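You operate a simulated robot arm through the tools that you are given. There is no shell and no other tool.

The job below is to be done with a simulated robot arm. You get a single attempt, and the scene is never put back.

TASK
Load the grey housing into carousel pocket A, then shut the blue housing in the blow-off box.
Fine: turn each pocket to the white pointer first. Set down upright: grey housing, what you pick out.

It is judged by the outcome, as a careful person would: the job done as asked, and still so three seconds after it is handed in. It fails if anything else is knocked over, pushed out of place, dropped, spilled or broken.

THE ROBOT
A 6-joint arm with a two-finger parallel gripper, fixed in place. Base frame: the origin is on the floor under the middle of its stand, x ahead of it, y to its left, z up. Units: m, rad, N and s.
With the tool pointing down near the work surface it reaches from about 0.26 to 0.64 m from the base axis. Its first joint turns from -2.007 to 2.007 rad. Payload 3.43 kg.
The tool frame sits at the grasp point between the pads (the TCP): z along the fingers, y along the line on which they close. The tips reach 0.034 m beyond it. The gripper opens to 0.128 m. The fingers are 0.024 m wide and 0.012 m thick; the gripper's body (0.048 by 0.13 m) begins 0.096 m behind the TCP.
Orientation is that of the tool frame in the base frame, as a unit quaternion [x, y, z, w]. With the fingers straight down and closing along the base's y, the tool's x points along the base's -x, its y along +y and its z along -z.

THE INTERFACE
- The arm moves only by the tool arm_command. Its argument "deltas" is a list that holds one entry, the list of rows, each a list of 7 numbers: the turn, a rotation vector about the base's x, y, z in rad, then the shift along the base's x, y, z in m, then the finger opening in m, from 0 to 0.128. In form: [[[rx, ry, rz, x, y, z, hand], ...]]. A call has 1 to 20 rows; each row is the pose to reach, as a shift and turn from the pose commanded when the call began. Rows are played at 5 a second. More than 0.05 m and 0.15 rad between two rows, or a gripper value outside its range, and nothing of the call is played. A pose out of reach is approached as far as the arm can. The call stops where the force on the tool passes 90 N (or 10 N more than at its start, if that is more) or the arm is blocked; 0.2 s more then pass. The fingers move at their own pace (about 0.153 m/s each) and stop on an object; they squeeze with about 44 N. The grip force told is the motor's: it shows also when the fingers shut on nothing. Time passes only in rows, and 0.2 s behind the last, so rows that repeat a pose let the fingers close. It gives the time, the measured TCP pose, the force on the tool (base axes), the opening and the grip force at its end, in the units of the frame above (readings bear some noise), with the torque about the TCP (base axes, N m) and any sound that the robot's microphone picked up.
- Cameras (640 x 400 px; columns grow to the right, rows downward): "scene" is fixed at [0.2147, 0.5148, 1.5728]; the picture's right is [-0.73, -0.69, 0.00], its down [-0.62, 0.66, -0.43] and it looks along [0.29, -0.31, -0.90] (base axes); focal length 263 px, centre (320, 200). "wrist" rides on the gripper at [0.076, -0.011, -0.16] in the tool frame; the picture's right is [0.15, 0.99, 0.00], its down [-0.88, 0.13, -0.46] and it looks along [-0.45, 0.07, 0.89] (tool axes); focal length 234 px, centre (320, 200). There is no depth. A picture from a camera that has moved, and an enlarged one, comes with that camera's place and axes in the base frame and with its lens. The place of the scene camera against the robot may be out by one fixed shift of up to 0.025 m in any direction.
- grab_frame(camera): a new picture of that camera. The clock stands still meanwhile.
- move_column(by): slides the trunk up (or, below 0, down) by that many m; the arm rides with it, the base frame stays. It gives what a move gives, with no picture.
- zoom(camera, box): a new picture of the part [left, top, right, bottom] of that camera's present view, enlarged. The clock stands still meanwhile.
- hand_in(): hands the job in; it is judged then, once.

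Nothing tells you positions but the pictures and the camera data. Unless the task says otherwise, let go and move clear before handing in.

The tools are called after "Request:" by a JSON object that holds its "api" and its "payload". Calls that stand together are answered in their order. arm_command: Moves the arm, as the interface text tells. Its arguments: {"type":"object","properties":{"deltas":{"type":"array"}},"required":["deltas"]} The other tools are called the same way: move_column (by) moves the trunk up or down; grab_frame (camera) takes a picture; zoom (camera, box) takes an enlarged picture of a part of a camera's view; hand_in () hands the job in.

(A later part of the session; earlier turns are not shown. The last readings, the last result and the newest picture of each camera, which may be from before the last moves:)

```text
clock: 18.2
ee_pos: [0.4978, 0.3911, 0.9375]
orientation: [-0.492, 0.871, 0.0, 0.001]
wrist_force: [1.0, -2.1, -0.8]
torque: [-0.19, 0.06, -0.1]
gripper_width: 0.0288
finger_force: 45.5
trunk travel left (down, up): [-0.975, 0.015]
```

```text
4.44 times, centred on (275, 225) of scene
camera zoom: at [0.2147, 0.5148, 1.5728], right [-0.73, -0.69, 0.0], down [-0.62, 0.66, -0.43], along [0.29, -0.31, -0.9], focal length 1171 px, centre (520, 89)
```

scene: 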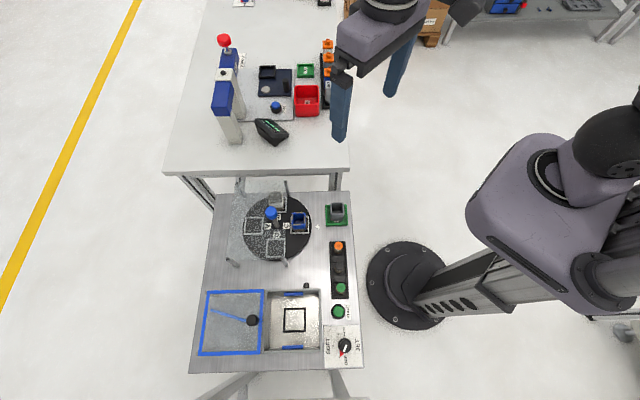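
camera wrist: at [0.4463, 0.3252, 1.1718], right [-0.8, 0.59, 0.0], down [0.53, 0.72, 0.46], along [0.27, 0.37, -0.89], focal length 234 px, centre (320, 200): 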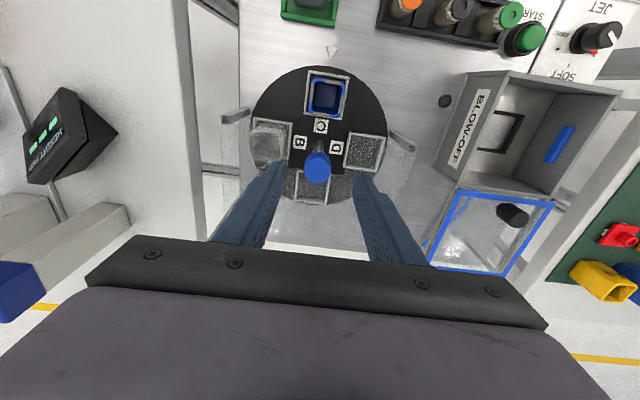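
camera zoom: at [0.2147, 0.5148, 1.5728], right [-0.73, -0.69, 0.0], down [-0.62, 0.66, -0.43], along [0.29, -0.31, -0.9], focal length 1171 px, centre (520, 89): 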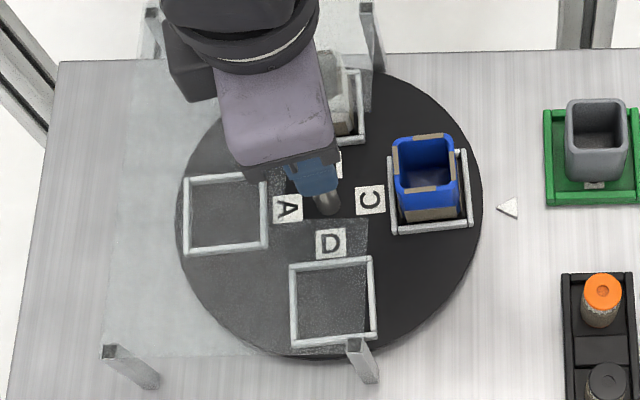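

The carousel follows but seemingly by less than the tool turned. I'll look closely to measure its actual rotation.

Request:
{"api": "zoom", "payload": {"camera": "scene", "box": [265, 215, 325, 255]}}

Request:
{"api": "grab_frame", "payload": {"camera": "wrist"}}

Request:
{"api": "zoom", "payload": {"camera": "wrist", "box": [240, 120, 400, 220]}}

```text
10.00 times, centred on (295, 235) of scene
camera zoom: at [0.2147, 0.5148, 1.5728], right [-0.73, -0.69, 0.0], down [-0.62, 0.66, -0.43], along [0.29, -0.31, -0.9], focal length 2634 px, centre (570, -150)
```

zoom: 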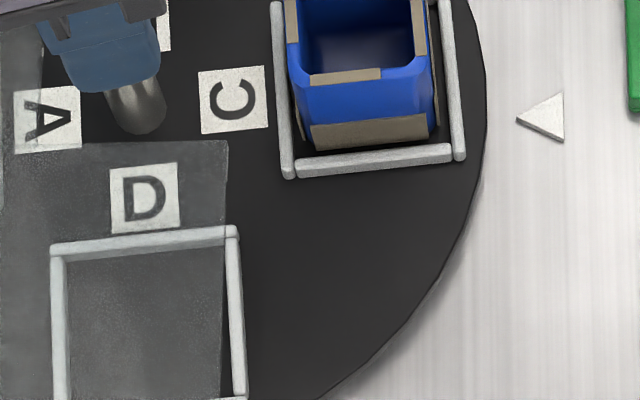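

```text
taken
camera wrist: at [0.4694, 0.321, 1.0972], right [-0.92, 0.39, 0.0], down [0.34, 0.82, 0.46], along [0.18, 0.42, -0.89], focal length 234 px, centre (320, 200)
```

wrist: 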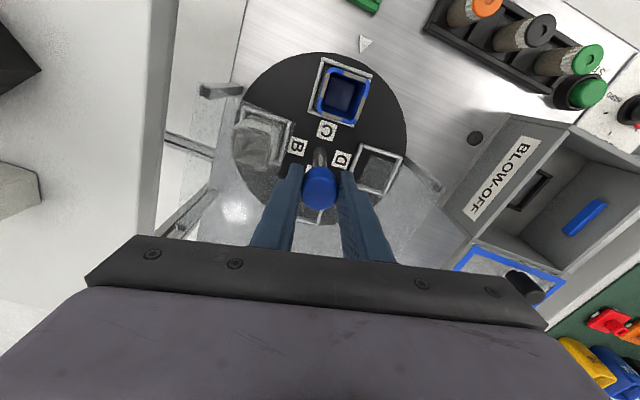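

```text
4.00 times, centred on (320, 170) of wrist
camera zoom: at [0.4694, 0.321, 1.0972], right [-0.92, 0.39, 0.0], down [0.34, 0.82, 0.46], along [0.18, 0.42, -0.89], focal length 937 px, centre (320, 320)
```

zoom: 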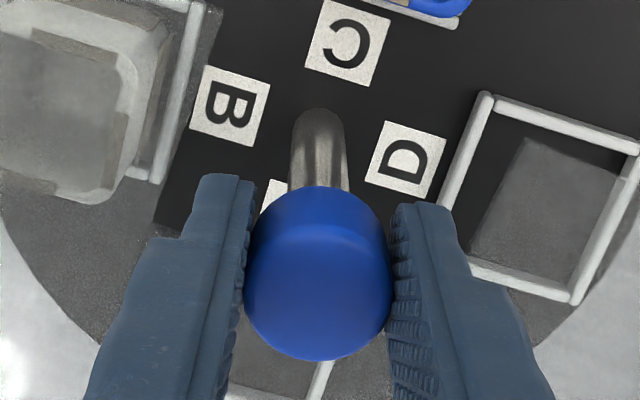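

The disc turned roughly 4–5° for 14° of tool turn – either a reduction or slip. I'll continue turning and measure again.

Request:
{"api": "arm_command", "payload": {"deltas": [[[0, 0, 0.12, 0, 0, 0, 0.02], [0, 0, 0.24, 0, 0, 0, 0.02], [0, 0, 0.36, 0, 0, 0, 0.02], [0, 0, 0.48, 0, 0, 0, 0.02], [0, 0, 0.6, 0, 0, 0, 0.02], [0, 0, 0.72, 0, 0, 0, 0.02], [0, 0, 0.72, 0, 0, 0, 0.02]]]}}

Request:
{"api": "zoom", "payload": {"camera": "scene", "box": [265, 215, 325, 255]}}

Request:
{"api": "zoom", "payload": {"camera": "wrist", "box": [240, 90, 400, 220]}}

```text
clock: 19.8
ee_pos: [0.4996, 0.3903, 0.9386]
orientation: [0.767, -0.641, 0.0, -0.002]
wrist_force: [10.7, -2.0, 2.6]
torque: [0.19, 0.02, -0.69]
gripper_width: 0.0294
finger_force: 45.1
trunk travel left (down, up): [-0.975, 0.015]
```

```text
10.00 times, centred on (295, 235) of scene
camera zoom: at [0.2147, 0.5148, 1.5728], right [-0.73, -0.69, 0.0], down [-0.62, 0.66, -0.43], along [0.29, -0.31, -0.9], focal length 2634 px, centre (570, -150)
```

zoom: 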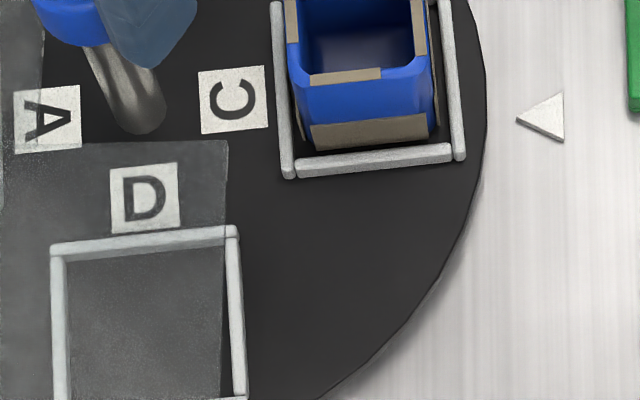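

```text
3.08 times, centred on (320, 155) of wrist
camera zoom: at [0.5248, 0.3184, 1.0971], right [-0.95, -0.32, 0.0], down [-0.28, 0.84, 0.46], along [-0.14, 0.43, -0.89], focal length 720 px, centre (320, 338)
```

zoom: 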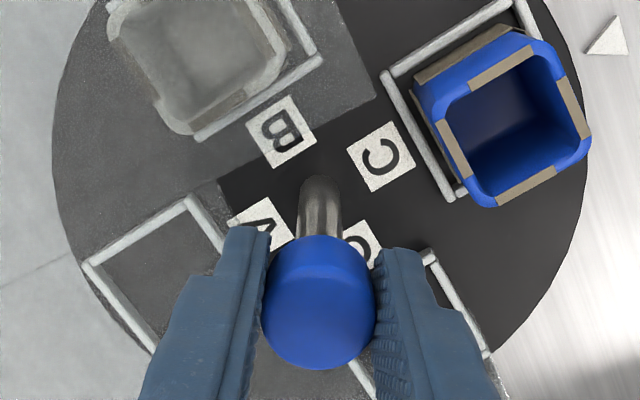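

The disc stopped after about 4.5° and the fingers now slip on the knob (torque 0.69 N·m), so there's a detent or one-way catch. I'll turn the other way and watch the torque.

Request:
{"api": "arm_command", "payload": {"deltas": [[[0, 0, -0.08, 0, 0, 0, 0.02], [0, 0, -0.16, 0, 0, 0, 0.02], [0, 0, -0.24, 0, 0, 0, 0.02], [0, 0, -0.32, 0, 0, 0, 0.02], [0, 0, -0.4, 0, 0, 0, 0.02], [0, 0, -0.4, 0, 0, 0, 0.02]]]}}

Request:
{"api": "zoom", "payload": {"camera": "scene", "box": [225, 180, 325, 270]}}

Request:
{"api": "zoom", "payload": {"camera": "scene", "box": [265, 215, 325, 255]}}

```text
clock: 21.2
ee_pos: [0.5, 0.3914, 0.9381]
orientation: [-0.623, 0.782, 0.001, 0.0]
wrist_force: [11.8, 2.6, 9.1]
torque: [-0.24, -0.11, -0.05]
gripper_width: 0.0293
finger_force: 45.0
trunk travel left (down, up): [-0.975, 0.015]
```

```text
4.44 times, centred on (275, 225) of scene
camera zoom: at [0.2147, 0.5148, 1.5728], right [-0.73, -0.69, 0.0], down [-0.62, 0.66, -0.43], along [0.29, -0.31, -0.9], focal length 1171 px, centre (520, 89)
```

zoom: 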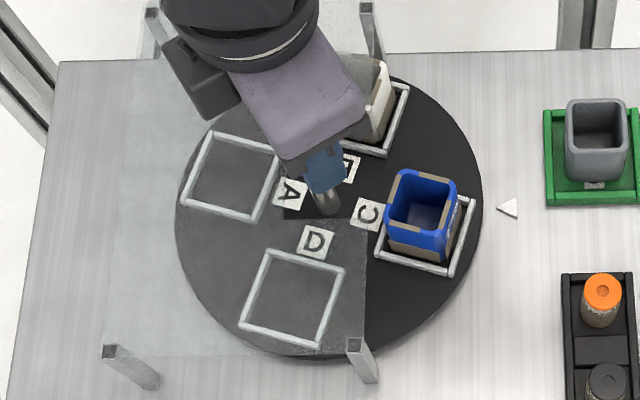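

```text
10.00 times, centred on (295, 235) of scene
camera zoom: at [0.2147, 0.5148, 1.5728], right [-0.73, -0.69, 0.0], down [-0.62, 0.66, -0.43], along [0.29, -0.31, -0.9], focal length 2634 px, centre (570, -150)
```

zoom: 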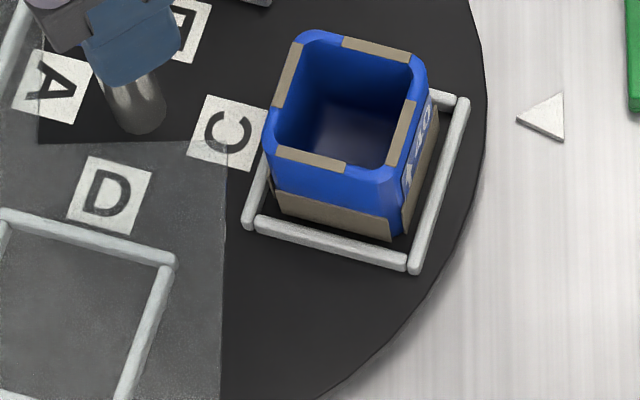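

Turning clockwise works: the disc rotated about 20° with the tool at low torque. I'll continue clockwise in portions, watching forces.

Request:
{"api": "arm_command", "payload": {"deltas": [[[0, 0, -0.1, 0, 0, 0, 0.02], [0, 0, -0.2, 0, 0, 0, 0.02], [0, 0, -0.3, 0, 0, 0, 0.02], [0, 0, -0.4, 0, 0, 0, 0.02], [0, 0, -0.5, 0, 0, 0, 0.02], [0, 0, -0.6, 0, 0, 0, 0.02], [0, 0, -0.7, 0, 0, 0, 0.02], [0, 0, -0.8, 0, 0, 0, 0.02], [0, 0, -0.8, 0, 0, 0, 0.02]]]}}

Request:
{"api": "zoom", "payload": {"camera": "scene", "box": [225, 180, 325, 270]}}

```text
clock: 23.2
ee_pos: [0.4978, 0.3927, 0.9374]
orientation: [-0.27, 0.963, 0.001, 0.0]
wrist_force: [0.4, 7.1, 8.7]
torque: [0.19, 0.07, 0.0]
gripper_width: 0.0287
finger_force: 45.0
trunk travel left (down, up): [-0.975, 0.015]
```

```text
4.44 times, centred on (275, 225) of scene
camera zoom: at [0.2147, 0.5148, 1.5728], right [-0.73, -0.69, 0.0], down [-0.62, 0.66, -0.43], along [0.29, -0.31, -0.9], focal length 1171 px, centre (520, 89)
```

zoom: 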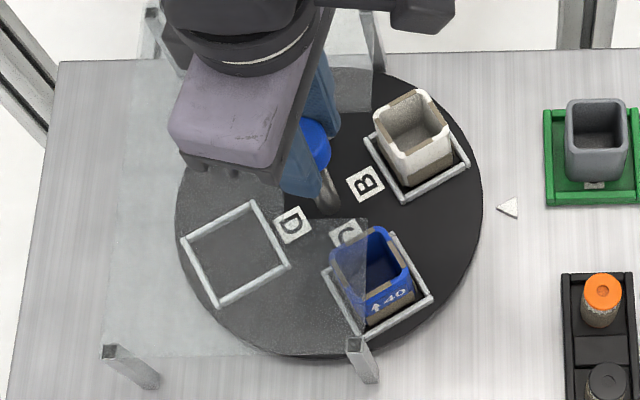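

Disc is about 64° around (B is nearing the pointer) and everything passes freely under the plate. Continuing clockwise.

Request:
{"api": "arm_command", "payload": {"deltas": [[[0, 0, -0.1, 0, 0, 0, 0.02], [0, 0, -0.2, 0, 0, 0, 0.02], [0, 0, -0.3, 0, 0, 0, 0.02], [0, 0, -0.4, 0, 0, 0, 0.02], [0, 0, -0.5, 0, 0, 0, 0.02], [0, 0, -0.6, 0, 0, 0, 0.02], [0, 0, -0.7, 0, 0, 0, 0.02], [0, 0, -0.8, 0, 0, 0, 0.02], [0, 0, -0.9, 0, 0, 0, 0.02], [0, 0, -1.0, 0, 0, 0, 0.02], [0, 0, -1.0, 0, 0, 0, 0.02]]]}}

Request:
{"api": "zoom", "payload": {"camera": "scene", "box": [225, 180, 325, 270]}}

```text
clock: 25.6
ee_pos: [0.4976, 0.3951, 0.938]
orientation: [0.225, 0.974, 0.0, 0.001]
wrist_force: [-2.2, 23.0, 9.3]
torque: [-0.29, 0.04, 0.09]
gripper_width: 0.0287
finger_force: 45.2
trunk travel left (down, up): [-0.975, 0.015]
```

```text
4.44 times, centred on (275, 225) of scene
camera zoom: at [0.2147, 0.5148, 1.5728], right [-0.73, -0.69, 0.0], down [-0.62, 0.66, -0.43], along [0.29, -0.31, -0.9], focal length 1171 px, centre (520, 89)
```

zoom: 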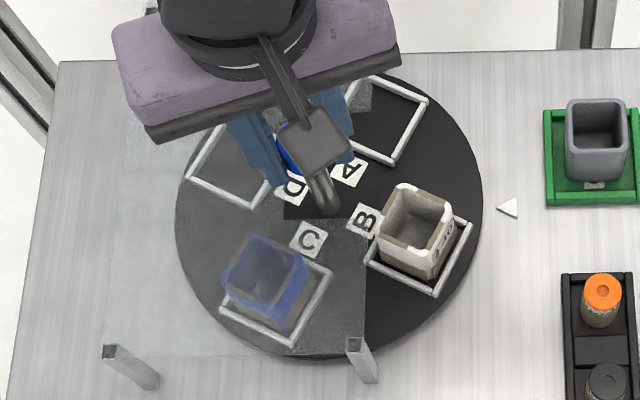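

Disc is now ~120° around. A side force of 23 N in +y has built up because my TCP is slightly off the knob axis, so I'll shift the command a little in +y to relieve it before continuing.

Request:
{"api": "arm_command", "payload": {"deltas": [[[0, 0, 0, 0, 0.0015, -0.0005, 0.02], [0, 0, 0, 0, 0.0025, -0.001, 0.02]]]}}

```text
clock: 26.2
ee_pos: [0.4973, 0.396, 0.9369]
orientation: [0.225, 0.974, 0.001, 0.0]
wrist_force: [-3.8, 16.6, 14.7]
torque: [0.18, 0.28, 0.04]
gripper_width: 0.0286
finger_force: 44.9
trunk travel left (down, up): [-0.975, 0.015]
```

Still 17 N sideways, so I'll release the knob, re-measure its centre from this orientation, and regrip centred.

Request:
{"api": "arm_command", "payload": {"deltas": [[[0, 0, 0, 0, 0, 0.001, 0.03], [0, 0, 0, 0, 0, 0.001, 0.05], [0, 0, 0, 0, 0, 0.001, 0.05], [0, 0, 0, 0, 0, 0.001, 0.05]]]}}

Request:
{"api": "zoom", "payload": {"camera": "wrist", "box": [240, 120, 400, 220]}}

Request:
{"api": "zoom", "payload": {"camera": "scene", "box": [225, 180, 325, 270]}}

```text
clock: 27.2
ee_pos: [0.4981, 0.3933, 0.9377]
orientation: [0.225, 0.974, -0.001, 0.0]
wrist_force: [-0.2, -0.3, 0.1]
torque: [0.0, -0.03, -0.03]
gripper_width: 0.0499
finger_force: 0.1
trunk travel left (down, up): [-0.975, 0.015]
```

```text
4.00 times, centred on (320, 170) of wrist
camera zoom: at [0.4255, 0.4172, 1.0968], right [0.3, 0.95, 0.0], down [0.85, -0.27, 0.46], along [0.43, -0.14, -0.89], focal length 937 px, centre (320, 320)
```

zoom: 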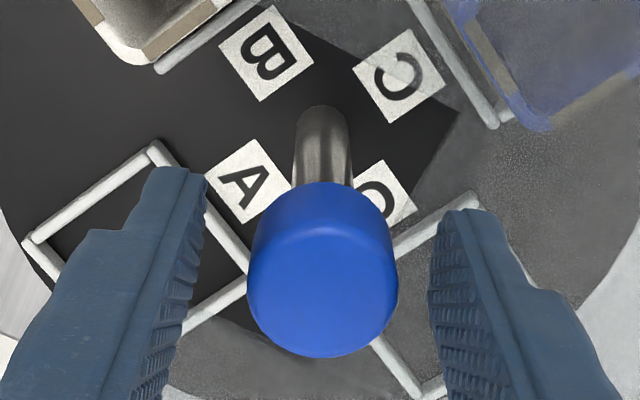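

```text
4.44 times, centred on (275, 225) of scene
camera zoom: at [0.2147, 0.5148, 1.5728], right [-0.73, -0.69, 0.0], down [-0.62, 0.66, -0.43], along [0.29, -0.31, -0.9], focal length 1171 px, centre (520, 89)
```

zoom: 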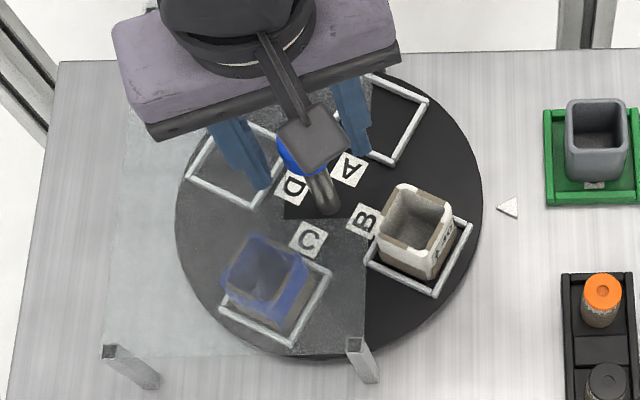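

Released with zero force. Combining both views, the knob axis is ≈(0.5004, 0.3941), about 2 mm from my TCP; A still needs ≈65° clockwise. I'll recentre, wind the open gripper back 90° around the knob, and look again.

Request:
{"api": "arm_command", "payload": {"deltas": [[[0, 0, 0.0, 0.0021, 0.0006, 0.001, 0.056], [0, 0, 0.13, 0.0021, 0.0006, 0.001, 0.056], [0, 0, 0.26, 0.0021, 0.0006, 0.001, 0.056], [0, 0, 0.39, 0.0021, 0.0006, 0.001, 0.056], [0, 0, 0.52, 0.0021, 0.0006, 0.001, 0.056], [0, 0, 0.65, 0.0021, 0.0006, 0.001, 0.056], [0, 0, 0.78, 0.0021, 0.0006, 0.001, 0.056], [0, 0, 0.91, 0.0021, 0.0006, 0.001, 0.056], [0, 0, 1.04, 0.0021, 0.0006, 0.001, 0.056], [0, 0, 1.17, 0.0021, 0.0006, 0.001, 0.056], [0, 0, 1.3, 0.0021, 0.0006, 0.001, 0.056], [0, 0, 1.43, 0.0021, 0.0006, 0.001, 0.056], [0, 0, 1.56, 0.0021, 0.0006, 0.001, 0.056], [0, 0, 1.56, 0.0021, 0.0006, 0.001, 0.05]]]}}

Request:
{"api": "zoom", "payload": {"camera": "wrist", "box": [240, 120, 400, 220]}}

Request:
{"api": "zoom", "payload": {"camera": "scene", "box": [225, 180, 325, 270]}}

```text
clock: 30.2
ee_pos: [0.4997, 0.3948, 0.9377]
orientation: [-0.526, 0.85, 0.0, 0.0]
wrist_force: [-0.3, 0.3, 0.1]
torque: [0.01, -0.01, 0.02]
gripper_width: 0.0499
finger_force: 0.0
trunk travel left (down, up): [-0.975, 0.015]
```

```text
4.00 times, centred on (320, 170) of wrist
camera zoom: at [0.4764, 0.3226, 1.0975], right [-0.95, 0.31, 0.0], down [0.28, 0.85, 0.46], along [0.14, 0.43, -0.89], focal length 937 px, centre (320, 320)
```

zoom: 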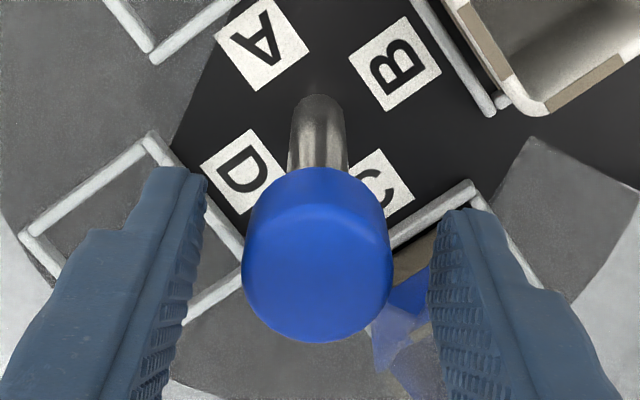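

```text
4.44 times, centred on (275, 225) of scene
camera zoom: at [0.2147, 0.5148, 1.5728], right [-0.73, -0.69, 0.0], down [-0.62, 0.66, -0.43], along [0.29, -0.31, -0.9], focal length 1171 px, centre (520, 89)
```

zoom: 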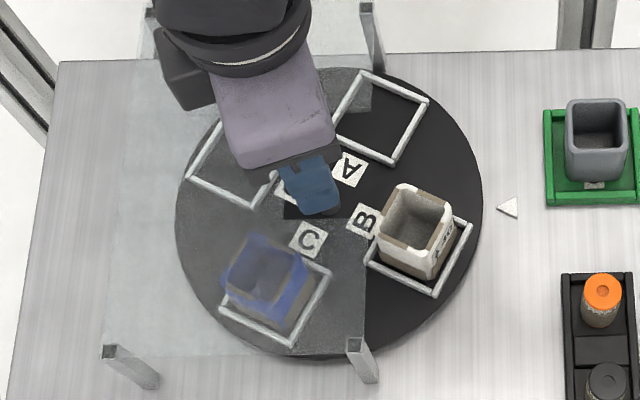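

The knob is now centred between the fingers in both directions. Gripping it again and turning ~33° first, then checking.

Request:
{"api": "arm_command", "payload": {"deltas": [[[0, 0, 0, 0, 0, 0, 0.035], [0, 0, 0, 0, 0, 0, 0.02], [0, 0, 0, 0, 0, 0, 0.02], [0, 0, -0.08, 0, 0, 0, 0.02], [0, 0, -0.18, 0, 0, 0, 0.02], [0, 0, -0.28, 0, 0, 0, 0.02], [0, 0, -0.38, 0, 0, 0, 0.02], [0, 0, -0.48, 0, 0, 0, 0.02], [0, 0, -0.58, 0, 0, 0, 0.02], [0, 0, -0.68, 0, 0, 0, 0.02], [0, 0, -0.78, 0, 0, 0, 0.02], [0, 0, -0.88, 0, 0, 0, 0.02], [0, 0, -0.88, 0, 0, 0, 0.02]]]}}

Request:
{"api": "zoom", "payload": {"camera": "scene", "box": [225, 180, 325, 270]}}

Request:
{"api": "zoom", "payload": {"camera": "wrist", "box": [240, 70, 400, 200]}}

```text
clock: 33.0
ee_pos: [0.501, 0.3948, 0.9378]
orientation: [-0.112, 0.994, -0.001, -0.001]
wrist_force: [4.4, -4.0, -5.7]
torque: [0.1, -0.76, -0.04]
gripper_width: 0.0288
finger_force: 45.2
trunk travel left (down, up): [-0.975, 0.015]
```

```text
4.44 times, centred on (275, 225) of scene
camera zoom: at [0.2147, 0.5148, 1.5728], right [-0.73, -0.69, 0.0], down [-0.62, 0.66, -0.43], along [0.29, -0.31, -0.9], focal length 1171 px, centre (520, 89)
```

zoom: 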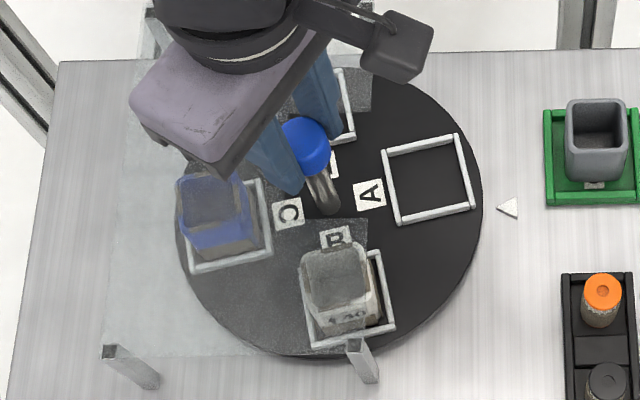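

```text
3.08 times, centred on (320, 135) of wrist
camera zoom: at [0.4302, 0.3666, 1.0976], right [-0.36, 0.93, 0.0], down [0.83, 0.32, 0.45], along [0.42, 0.16, -0.89], focal length 720 px, centre (320, 400)
```

zoom: 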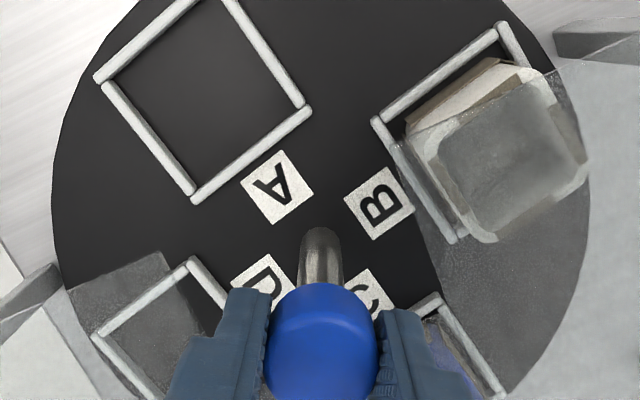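

Pocket A is about 11° short of the pointer. I'll turn a further 0.18 rad and measure before fine adjustment.

Request:
{"api": "arm_command", "payload": {"deltas": [[[0, 0, -0.06, 0, 0, 0, 0.02], [0, 0, -0.12, 0, 0, 0, 0.02], [0, 0, -0.18, 0, 0, 0, 0.02], [0, 0, -0.18, 0, 0, 0, 0.02]]]}}

Request:
{"api": "zoom", "payload": {"camera": "scene", "box": [275, 200, 325, 240]}}

Request:
{"api": "zoom", "payload": {"camera": "wrist", "box": [240, 70, 400, 200]}}

```text
clock: 34.0
ee_pos: [0.5009, 0.3939, 0.9383]
orientation: [-0.023, 1.0, 0.0, -0.001]
wrist_force: [7.4, -5.0, -1.4]
torque: [-0.49, 0.39, -0.04]
gripper_width: 0.0287
finger_force: 45.3
trunk travel left (down, up): [-0.975, 0.015]
```

```text
10.00 times, centred on (300, 220) of scene
camera zoom: at [0.2147, 0.5148, 1.5728], right [-0.73, -0.69, 0.0], down [-0.62, 0.66, -0.43], along [0.29, -0.31, -0.9], focal length 2634 px, centre (520, 0)
```

zoom: 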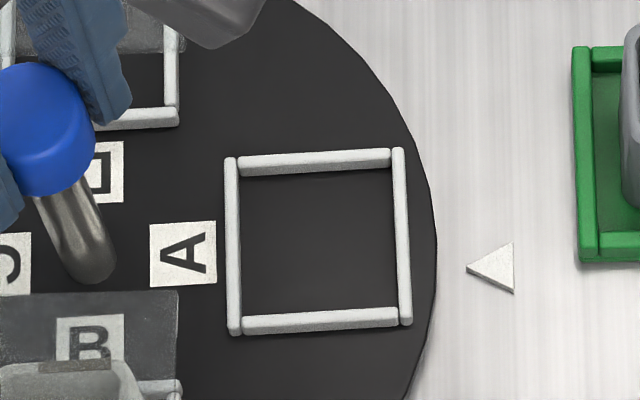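

```text
3.08 times, centred on (320, 135) of wrist
camera zoom: at [0.4265, 0.3793, 1.0976], right [-0.19, 0.98, 0.0], down [0.87, 0.17, 0.45], along [0.45, 0.09, -0.89], focal length 720 px, centre (320, 400)
```

zoom: 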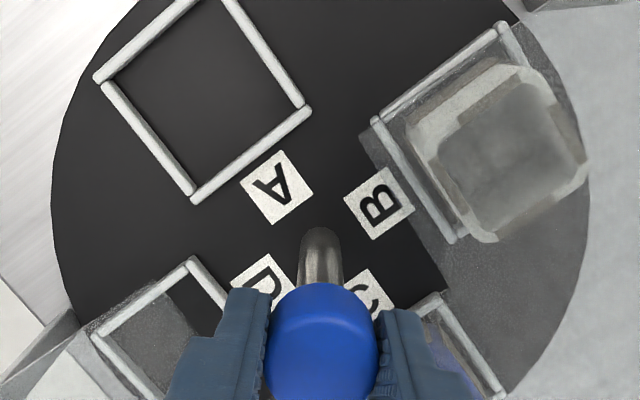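

Pocket A's label and fence now have the same alignment in the scene view as C had at the start (within about 0.5°), i.e. A is at the white pointer. I'll release the knob, rise clear, and verify.

Request:
{"api": "arm_command", "payload": {"deltas": [[[0, 0, 0, 0, 0, 0, 0.035], [0, 0, 0, 0, 0, 0, 0.05], [0, 0, 0, 0, 0, 0, 0.06], [0, 0, 0, 0, 0, 0.02, 0.06], [0, 0, 0, 0, 0, 0.05, 0.06], [0, 0, 0, 0, 0, 0.09, 0.06], [0, 0, 0, 0, 0, 0.12, 0.06]]]}}

Request:
{"api": "zoom", "payload": {"camera": "scene", "box": [275, 200, 325, 240]}}

Request:
{"api": "grab_frame", "payload": {"camera": "wrist"}}

```text
clock: 35.6
ee_pos: [0.4989, 0.3937, 1.057]
orientation: [-0.023, 1.0, -0.001, 0.0]
wrist_force: [0.6, -0.2, -1.1]
torque: [-0.01, 0.01, 0.0]
gripper_width: 0.0599
finger_force: 0.0
trunk travel left (down, up): [-0.975, 0.015]
```

```text
10.00 times, centred on (300, 220) of scene
camera zoom: at [0.2147, 0.5148, 1.5728], right [-0.73, -0.69, 0.0], down [-0.62, 0.66, -0.43], along [0.29, -0.31, -0.9], focal length 2634 px, centre (520, 0)
```

zoom: 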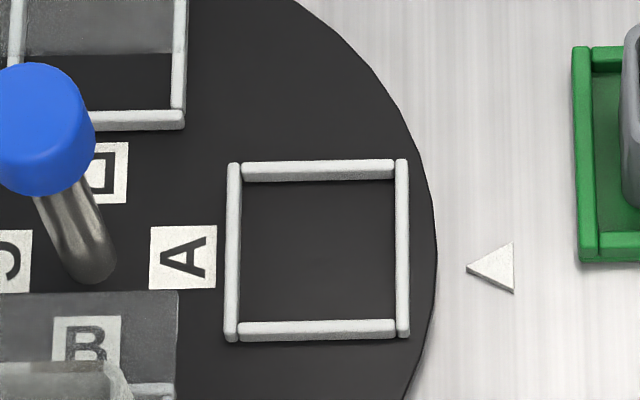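

```text
taken
camera wrist: at [0.4247, 0.3794, 1.217], right [-0.19, 0.98, 0.0], down [0.87, 0.17, 0.46], along [0.45, 0.09, -0.89], focal length 234 px, centre (320, 200)
```

wrist: 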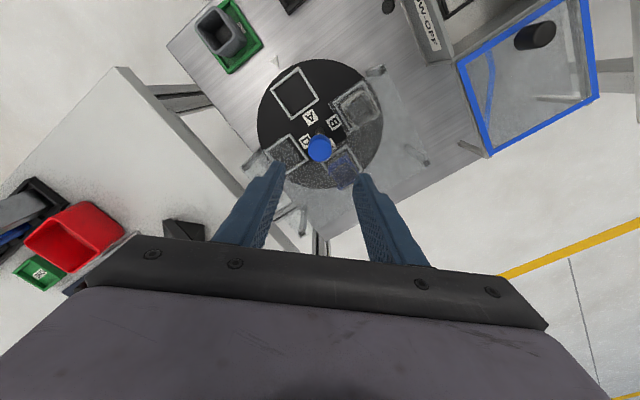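

The disc settled about 2° further into what looks like a detent, and pocket A now sits exactly where C sat originally relative to the pointer. Next I go above the grey housing in the green nest at yaw 45°.

Request:
{"api": "arm_command", "payload": {"deltas": [[[0, 0, 0.09, -0.012, -0.018, 0.0, 0.07], [0, 0, 0.18, -0.025, -0.036, 0.0, 0.07], [0, 0, 0.27, -0.037, -0.055, 0.0, 0.07], [0, 0, 0.36, -0.05, -0.075, 0.0, 0.07], [0, 0, 0.45, -0.063, -0.095, 0.0, 0.07], [0, 0, 0.54, -0.077, -0.115, 0.0, 0.07], [0, 0, 0.64, -0.09, -0.135, -0.02, 0.07], [0, 0, 0.739, -0.1035, -0.1535, -0.05, 0.07], [0, 0, 0.739, -0.1035, -0.1535, -0.08, 0.07], [0, 0, 0.739, -0.1035, -0.1535, -0.1, 0.07], [0, 0, 0.739, -0.1035, -0.1535, -0.1, 0.07]]]}}

Request:
{"api": "grab_frame", "payload": {"camera": "wrist"}}

Request:
{"api": "zoom", "payload": {"camera": "wrist", "box": [240, 90, 400, 200]}}

```text
clock: 38.0
ee_pos: [0.3948, 0.2428, 0.9578]
orientation: [-0.383, 0.924, -0.001, 0.0]
wrist_force: [0.3, -0.1, 1.0]
torque: [0.04, -0.01, 0.01]
gripper_width: 0.0698
finger_force: 0.1
trunk travel left (down, up): [-0.975, 0.015]
```

```text
taken
camera wrist: at [0.3495, 0.1806, 1.1184], right [-0.8, 0.6, 0.0], down [0.53, 0.71, 0.46], along [0.27, 0.37, -0.89], focal length 234 px, centre (320, 200)
```

wrist: 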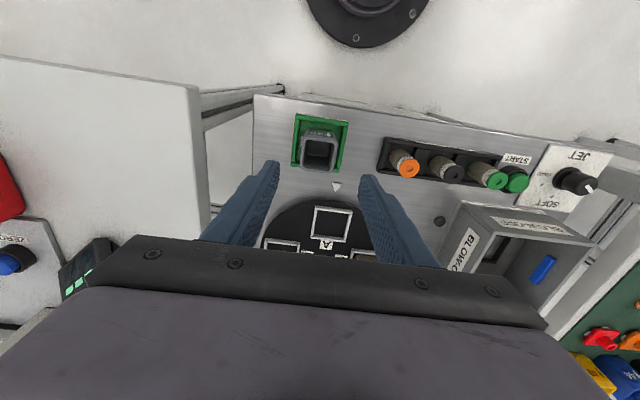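

```text
3.64 times, centred on (320, 145) of wrist
camera zoom: at [0.3495, 0.1806, 1.1184], right [-0.8, 0.6, 0.0], down [0.53, 0.71, 0.46], along [0.27, 0.37, -0.89], focal length 852 px, centre (320, 400)
```

zoom: 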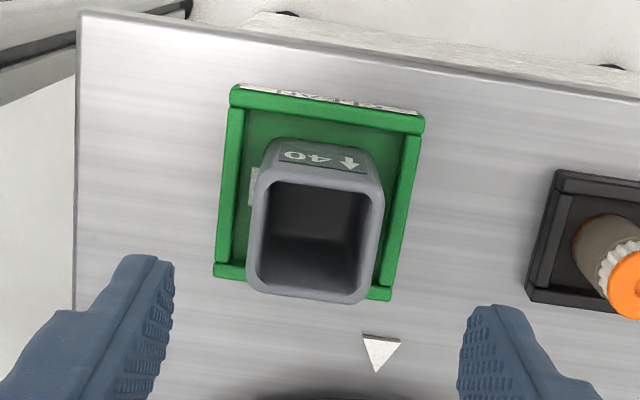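

The grey housing's rim centre is ≈(0.3957, 0.2405), right under the gripper. I'll descend with fingers at 70 mm, tips staying just above the nest's rails, check, then close.

Request:
{"api": "arm_command", "payload": {"deltas": [[[0, 0, 0, 0.0, -0.0017, -0.03, 0.07], [0, 0, 0, 0.0, -0.0017, -0.06, 0.07], [0, 0, 0, 0.0, -0.0017, -0.09, 0.07], [0, 0, 0, 0.0, -0.0017, -0.101, 0.07], [0, 0, 0, 0.0, -0.0017, -0.101, 0.07]]]}}

Request:
{"api": "zoom", "payload": {"camera": "wrist", "box": [240, 120, 400, 230]}}

Request:
{"api": "zoom", "payload": {"camera": "scene", "box": [300, 180, 370, 230]}}

```text
clock: 39.2
ee_pos: [0.3976, 0.2398, 0.8571]
orientation: [-0.383, 0.924, 0.0, 0.0]
wrist_force: [0.2, 1.3, -0.1]
torque: [0.0, 0.0, 0.03]
gripper_width: 0.0701
finger_force: 0.0
trunk travel left (down, up): [-0.975, 0.015]
```

```text
3.64 times, centred on (320, 175) of wrist
camera zoom: at [0.3517, 0.1785, 1.0167], right [-0.8, 0.6, 0.0], down [0.53, 0.71, 0.46], along [0.27, 0.37, -0.89], focal length 852 px, centre (320, 291)
```

zoom: 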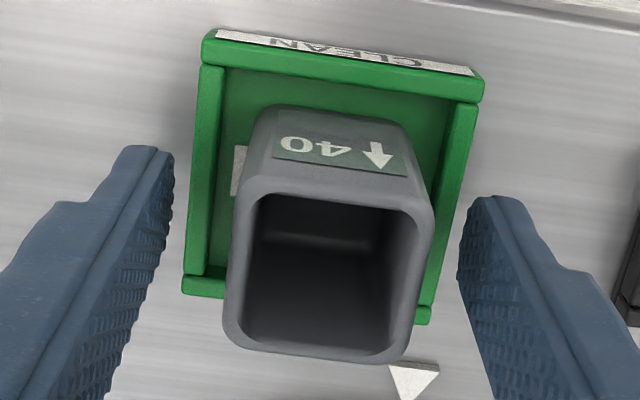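

```text
8.00 times, centred on (335, 205) of scene
camera zoom: at [0.2147, 0.5148, 1.5728], right [-0.73, -0.69, 0.0], down [-0.62, 0.66, -0.43], along [0.29, -0.31, -0.9], focal length 2107 px, centre (200, 160)
```

zoom: 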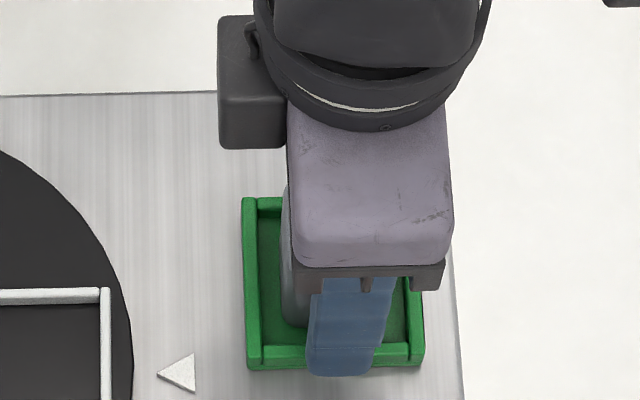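

The housing is about 2 mm off toward +v of the gripper centre and the tips are close to rail height, so I'll recentre and raise 4 mm, then close.

Request:
{"api": "arm_command", "payload": {"deltas": [[[0, 0, 0, -0.0004, 0.0024, 0.004, 0.07], [0, 0, 0, -0.0004, 0.0024, 0.004, 0.06], [0, 0, 0, -0.0004, 0.0024, 0.004, 0.05], [0, 0, 0, -0.0004, 0.0024, 0.004, 0.044], [0, 0, 0, -0.0004, 0.0024, 0.004, 0.03], [0, 0, 0, -0.0004, 0.0024, 0.004, 0.03], [0, 0, 0, -0.0004, 0.0024, 0.004, 0.03]]]}}

Request:
{"api": "zoom", "payload": {"camera": "wrist", "box": [240, 120, 400, 230]}}

```text
clock: 40.8
ee_pos: [0.3961, 0.2408, 0.8612]
orientation: [-0.382, 0.924, 0.0, 0.0]
wrist_force: [0.8, 0.2, -0.4]
torque: [0.01, 0.0, 0.0]
gripper_width: 0.0388
finger_force: 44.1
trunk travel left (down, up): [-0.975, 0.015]
```

```text
3.64 times, centred on (320, 175) of wrist
camera zoom: at [0.3507, 0.1801, 1.0206], right [-0.8, 0.6, 0.0], down [0.53, 0.71, 0.46], along [0.27, 0.37, -0.89], focal length 852 px, centre (320, 291)
```

zoom: 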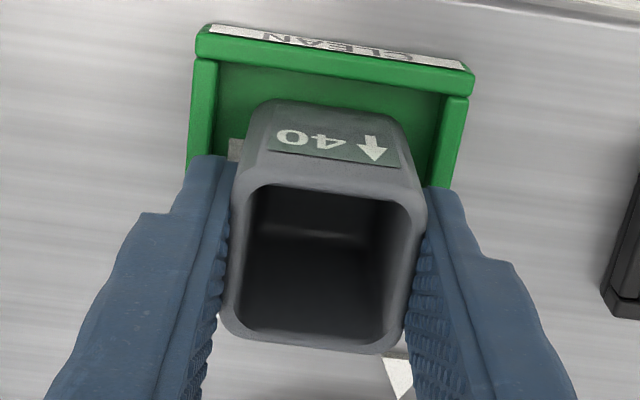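

Gripped at 38.8 mm with 44 N. Lifting straight up.

Request:
{"api": "arm_command", "payload": {"deltas": [[[0, 0, 0, 0, 0, 0.01, 0.03], [0, 0, 0, 0, 0, 0.03, 0.03], [0, 0, 0, 0, 0, 0.06, 0.03], [0, 0, 0, 0, 0, 0.09, 0.03], [0, 0, 0, 0, 0, 0.12, 0.03], [0, 0, 0, 0, 0, 0.12, 0.03]]]}}

Request:
{"api": "zoom", "payload": {"camera": "wrist", "box": [240, 120, 400, 230]}}

Request:
{"api": "zoom", "payload": {"camera": "scene", "box": [240, 170, 370, 250]}}

```text
clock: 42.2
ee_pos: [0.3965, 0.2411, 0.9814]
orientation: [-0.382, 0.924, 0.0, 0.0]
wrist_force: [-0.2, 0.3, -0.5]
torque: [-0.01, 0.02, 0.02]
gripper_width: 0.0387
finger_force: 43.9
trunk travel left (down, up): [-0.975, 0.015]
```

```text
3.64 times, centred on (320, 175) of wrist
camera zoom: at [0.3515, 0.1799, 1.1409], right [-0.8, 0.6, 0.0], down [0.53, 0.72, 0.45], along [0.27, 0.37, -0.89], focal length 852 px, centre (320, 291)
```

zoom: 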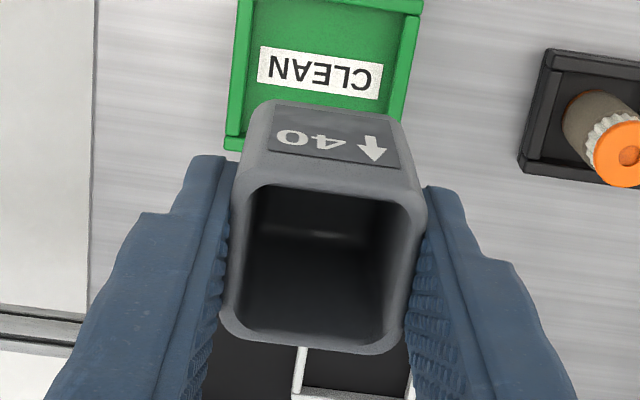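

```text
4.92 times, centred on (305, 210) of scene
camera zoom: at [0.2147, 0.5148, 1.5728], right [-0.73, -0.69, 0.0], down [-0.62, 0.66, -0.43], along [0.29, -0.31, -0.9], focal length 1297 px, centre (394, 151)
```

zoom: 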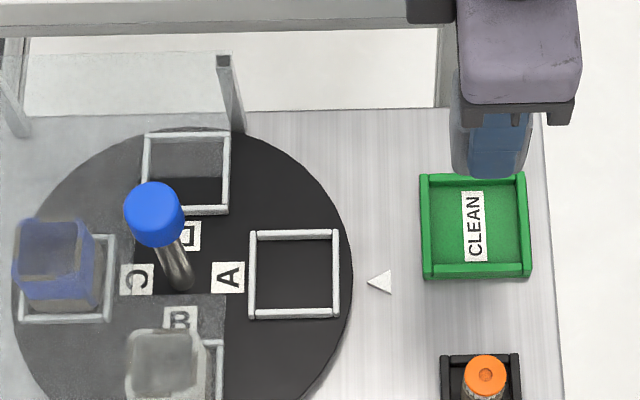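

The grey housing is held upright and centred. Now I carry it above pocket A (at the pointer) and inspect the alignment before lowering.

Request:
{"api": "arm_command", "payload": {"deltas": [[[0, 0, 0, 0.014, 0.026, 0.0, 0.03], [0, 0, 0, 0.028, 0.0525, 0.0, 0.03], [0, 0, 0, 0.042, 0.079, 0.0, 0.03], [0, 0, 0, 0.0556, 0.105, 0.0, 0.03], [0, 0, 0, 0.0556, 0.105, 0.0, 0.03]]]}}

Request:
{"api": "zoom", "payload": {"camera": "wrist", "box": [240, 80, 400, 190]}}

Request:
{"api": "zoom", "payload": {"camera": "scene", "box": [265, 190, 325, 240]}}

```text
clock: 43.4
ee_pos: [0.4522, 0.3463, 0.9813]
orientation: [-0.383, 0.924, 0.0, -0.001]
wrist_force: [-0.2, -0.5, -0.6]
torque: [0.03, -0.02, -0.03]
gripper_width: 0.0389
finger_force: 43.8
trunk travel left (down, up): [-0.975, 0.015]
```

```text
3.64 times, centred on (320, 135) of wrist
camera zoom: at [0.4064, 0.2848, 1.1406], right [-0.8, 0.6, 0.0], down [0.53, 0.71, 0.46], along [0.27, 0.37, -0.89], focal length 852 px, centre (320, 436)
```

zoom: 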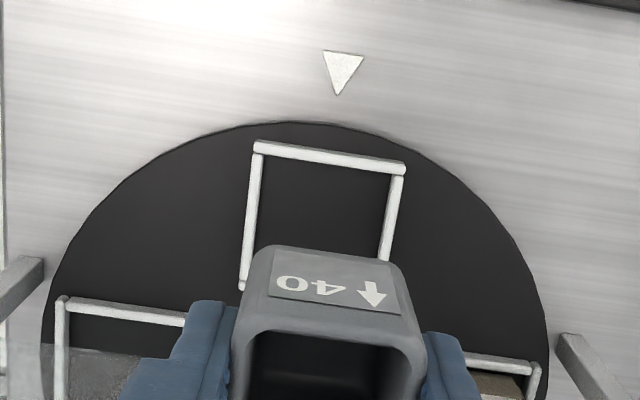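

```text
8.00 times, centred on (295, 215) of scene
camera zoom: at [0.2147, 0.5148, 1.5728], right [-0.73, -0.69, 0.0], down [-0.62, 0.66, -0.43], along [0.29, -0.31, -0.9], focal length 2107 px, centre (520, 80)
```

zoom: 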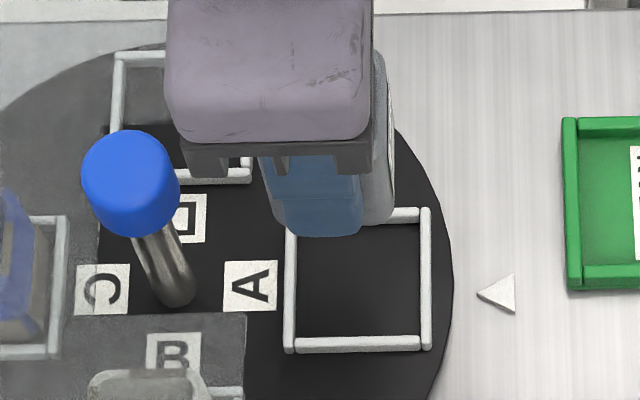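

Pocket A's fence centre measures ≈(0.452, 0.346), within a millimetre of the TCP. I'll lower until the bottom is about 1 cm above the fence and check alignment again.

Request:
{"api": "arm_command", "payload": {"deltas": [[[0, 0, 0, -0.0006, -0.0008, -0.02, 0.03], [0, 0, 0, -0.0006, -0.0008, -0.045, 0.03], [0, 0, 0, -0.0006, -0.0008, -0.07, 0.03], [0, 0, 0, -0.0006, -0.0008, -0.083, 0.03], [0, 0, 0, -0.0006, -0.0008, -0.083, 0.03]]]}}

Request:
{"api": "zoom", "payload": {"camera": "wrist", "box": [240, 80, 400, 190]}}

Request:
{"api": "zoom", "payload": {"camera": "scene", "box": [280, 195, 320, 235]}}

```text
clock: 44.6
ee_pos: [0.4511, 0.3467, 0.8966]
orientation: [-0.382, 0.924, 0.0, 0.0]
wrist_force: [-1.0, -0.3, -0.8]
torque: [0.02, 0.01, 0.01]
gripper_width: 0.0387
finger_force: 44.0
trunk travel left (down, up): [-0.975, 0.015]
```

```text
3.64 times, centred on (320, 135) of wrist
camera zoom: at [0.4061, 0.2845, 1.0578], right [-0.8, 0.6, 0.0], down [0.53, 0.71, 0.46], along [0.27, 0.37, -0.89], focal length 852 px, centre (320, 436)
```

zoom: 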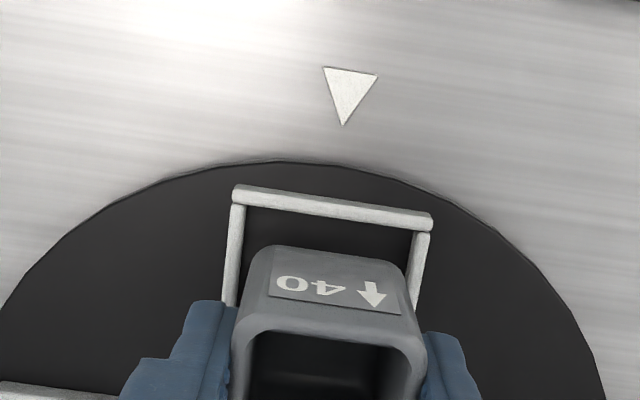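

```text
10.00 times, centred on (300, 215) of scene
camera zoom: at [0.2147, 0.5148, 1.5728], right [-0.73, -0.69, 0.0], down [-0.62, 0.66, -0.43], along [0.29, -0.31, -0.9], focal length 2634 px, centre (520, 50)
```

zoom: 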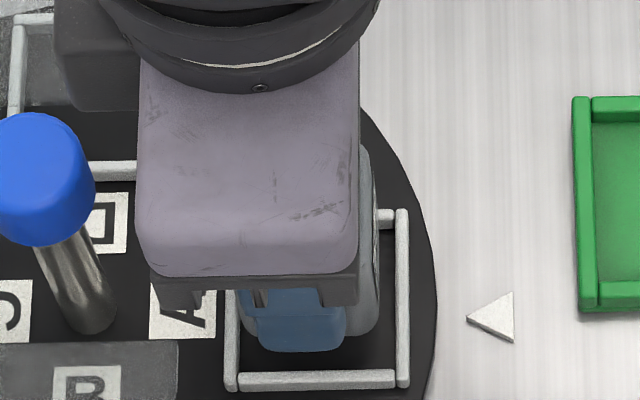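

The careful comparison shows the pocket centre is about 3.5 mm nearer the pointer than the housing. I'll shift toward the pointer, lower to just about fence height, and check the gaps.

Request:
{"api": "arm_command", "payload": {"deltas": [[[0, 0, 0, -0.0025, -0.0025, 0, 0.03], [0, 0, 0, -0.0025, -0.0025, -0.006, 0.03], [0, 0, 0, -0.0025, -0.0025, -0.006, 0.03]]]}}

Request:
{"api": "zoom", "payload": {"camera": "wrist", "box": [270, 110, 370, 180]}}

Request:
{"api": "zoom", "payload": {"camera": "scene", "box": [280, 205, 320, 235]}}

```text
clock: 45.4
ee_pos: [0.4498, 0.3433, 0.8925]
orientation: [-0.382, 0.924, -0.001, 0.0]
wrist_force: [-0.2, -0.1, 0.0]
torque: [0.0, 0.0, -0.01]
gripper_width: 0.0387
finger_force: 44.0
trunk travel left (down, up): [-0.975, 0.015]
```

```text
5.71 times, centred on (320, 145) of wrist
camera zoom: at [0.4035, 0.2822, 1.0519], right [-0.8, 0.6, 0.0], down [0.53, 0.71, 0.46], along [0.27, 0.37, -0.89], focal length 1338 px, centre (320, 514)
```

zoom: 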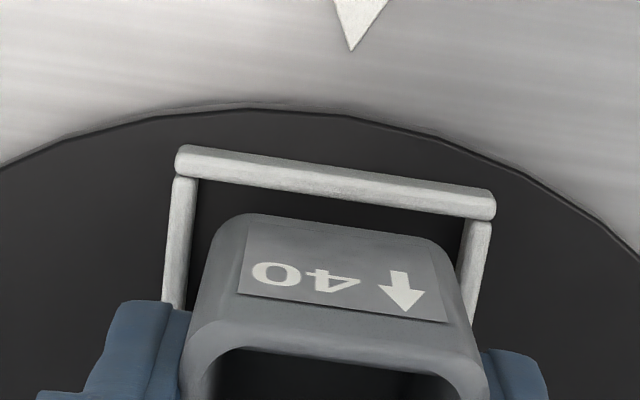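

```text
13.33 times, centred on (300, 220) of scene
camera zoom: at [0.2147, 0.5148, 1.5728], right [-0.73, -0.69, 0.0], down [-0.62, 0.66, -0.43], along [0.29, -0.31, -0.9], focal length 3512 px, centre (587, -67)
```

zoom: 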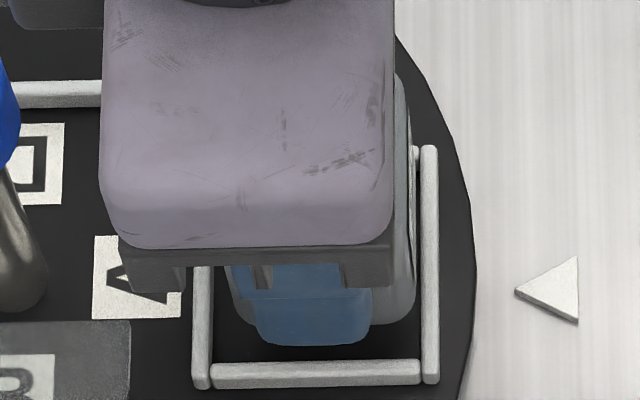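

Gap to the front rail is now about 3 mm as it should be and sideways it's centred within 1 mm. Lowering into the pocket in small steps while watching the force.

Request:
{"api": "arm_command", "payload": {"deltas": [[[0, 0, 0, 0.0003, -0.0003, -0.004, 0.03], [0, 0, 0, 0.0003, -0.0003, -0.008, 0.03], [0, 0, 0, 0.0003, -0.0003, -0.012, 0.03], [0, 0, 0, 0.0003, -0.0003, -0.012, 0.03]]]}}

Request:
{"api": "zoom", "payload": {"camera": "wrist", "box": [270, 110, 370, 180]}}

```text
clock: 46.4
ee_pos: [0.4487, 0.3417, 0.8813]
orientation: [-0.383, 0.924, 0.0, 0.0]
wrist_force: [1.0, 0.6, -0.6]
torque: [0.03, -0.05, 0.0]
gripper_width: 0.039
finger_force: 44.4
trunk travel left (down, up): [-0.975, 0.015]
```

```text
5.71 times, centred on (320, 145) of wrist
camera zoom: at [0.404, 0.2811, 1.0398], right [-0.8, 0.6, 0.0], down [0.53, 0.71, 0.46], along [0.27, 0.37, -0.89], focal length 1338 px, centre (320, 514)
```

zoom: 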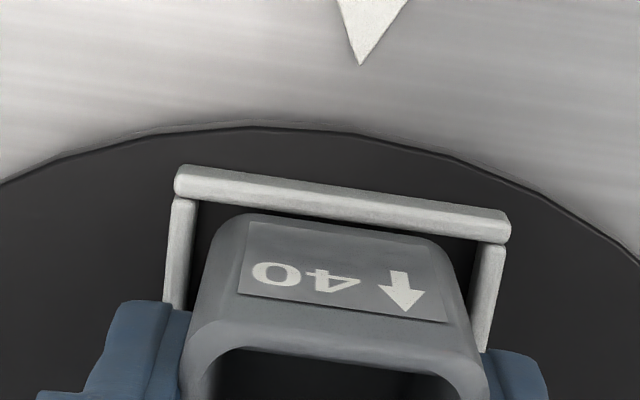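

Housing is inside the fence with no contact force. Continuing down in small steps until it touches the pocket floor.

Request:
{"api": "arm_command", "payload": {"deltas": [[[0, 0, 0, 0, 0, -0.0015, 0.03], [0, 0, 0, 0, 0, -0.003, 0.03], [0, 0, 0, 0, 0, -0.0045, 0.03], [0, 0, 0, 0, 0, -0.0045, 0.03]]]}}

```text
clock: 47.4
ee_pos: [0.4497, 0.3432, 0.8746]
orientation: [-0.383, 0.924, -0.001, 0.0]
wrist_force: [0.2, -0.1, -0.2]
torque: [0.05, -0.02, 0.02]
gripper_width: 0.0387
finger_force: 43.7
trunk travel left (down, up): [-0.975, 0.015]
```

Request:
{"api": "arm_command", "payload": {"deltas": [[[0, 0, 0, 0, 0, -0.0015, 0.03], [0, 0, 0, 0, 0, -0.003, 0.03], [0, 0, 0, 0, 0, -0.003, 0.03]]]}}

Request:
{"api": "zoom", "payload": {"camera": "wrist", "box": [270, 110, 370, 180]}}

```text
clock: 48.2
ee_pos: [0.4493, 0.3441, 0.8723]
orientation: [-0.383, 0.924, 0.001, 0.001]
wrist_force: [0.2, 0.2, 3.3]
torque: [-0.09, 0.05, -0.02]
gripper_width: 0.0385
finger_force: 44.3
trunk travel left (down, up): [-0.975, 0.015]
```

```text
5.71 times, centred on (320, 145) of wrist
camera zoom: at [0.4038, 0.2817, 1.0325], right [-0.8, 0.6, 0.0], down [0.53, 0.71, 0.46], along [0.27, 0.37, -0.89], focal length 1338 px, centre (320, 514)
```

zoom: 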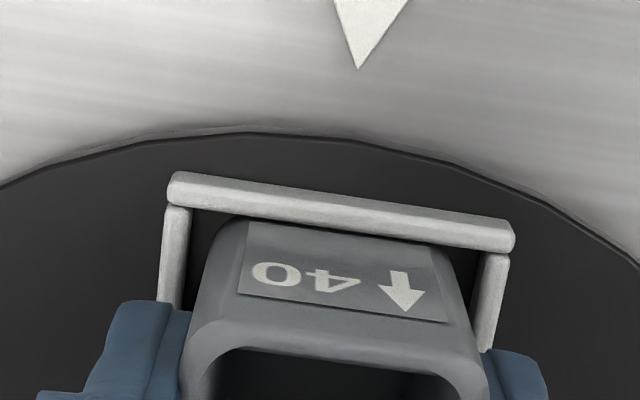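

First contact (3.3 N) exactly at the expected floor height, with the housing inside all four rails. I'll settle 1 mm more, open gently and rise.

Request:
{"api": "arm_command", "payload": {"deltas": [[[0, 0, 0, 0, 0, -0.001, 0.03], [0, 0, 0, 0, 0, -0.001, 0.042], [0, 0, 0, 0, 0, -0.001, 0.05], [0, 0, 0, 0, 0, -0.001, 0.058], [0, 0, 0, 0, 0, -0.001, 0.058], [0, 0, 0, 0, 0, 0.02, 0.058], [0, 0, 0, 0, 0, 0.05, 0.058], [0, 0, 0, 0, 0, 0.09, 0.058], [0, 0, 0, 0, 0, 0.13, 0.058]]]}}

Request:
{"api": "zoom", "payload": {"camera": "wrist", "box": [240, 70, 400, 180]}}

Request:
{"api": "zoom", "payload": {"camera": "scene", "box": [225, 180, 345, 270]}}

```text
clock: 50.2
ee_pos: [0.4471, 0.3438, 1.0023]
orientation: [-0.383, 0.924, 0.0, 0.0]
wrist_force: [-0.4, 0.3, -0.5]
torque: [0.0, -0.02, -0.03]
gripper_width: 0.0581
finger_force: 0.0
trunk travel left (down, up): [-0.975, 0.015]
```

```text
3.64 times, centred on (320, 125) of wrist
camera zoom: at [0.4018, 0.2832, 1.1618], right [-0.8, 0.6, 0.0], down [0.53, 0.72, 0.46], along [0.27, 0.37, -0.89], focal length 852 px, centre (320, 473)
```

zoom: 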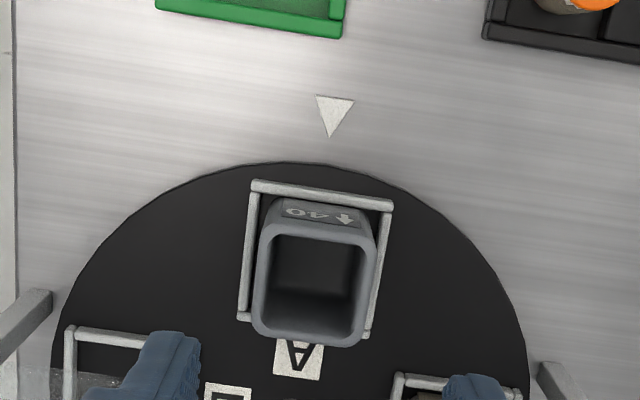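

```text
4.44 times, centred on (285, 225) of scene
camera zoom: at [0.2147, 0.5148, 1.5728], right [-0.73, -0.69, 0.0], down [-0.62, 0.66, -0.43], along [0.29, -0.31, -0.9], focal length 1171 px, centre (476, 89)
```

zoom: 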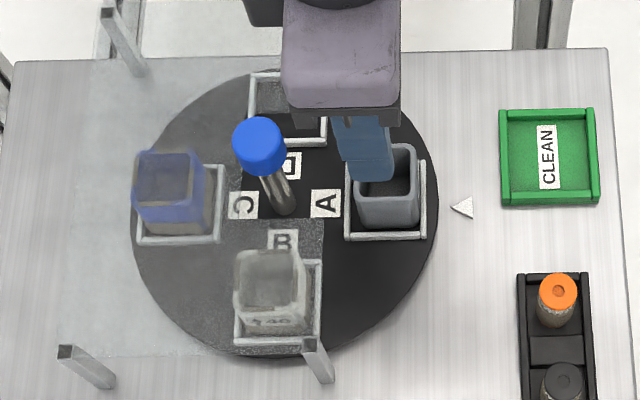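

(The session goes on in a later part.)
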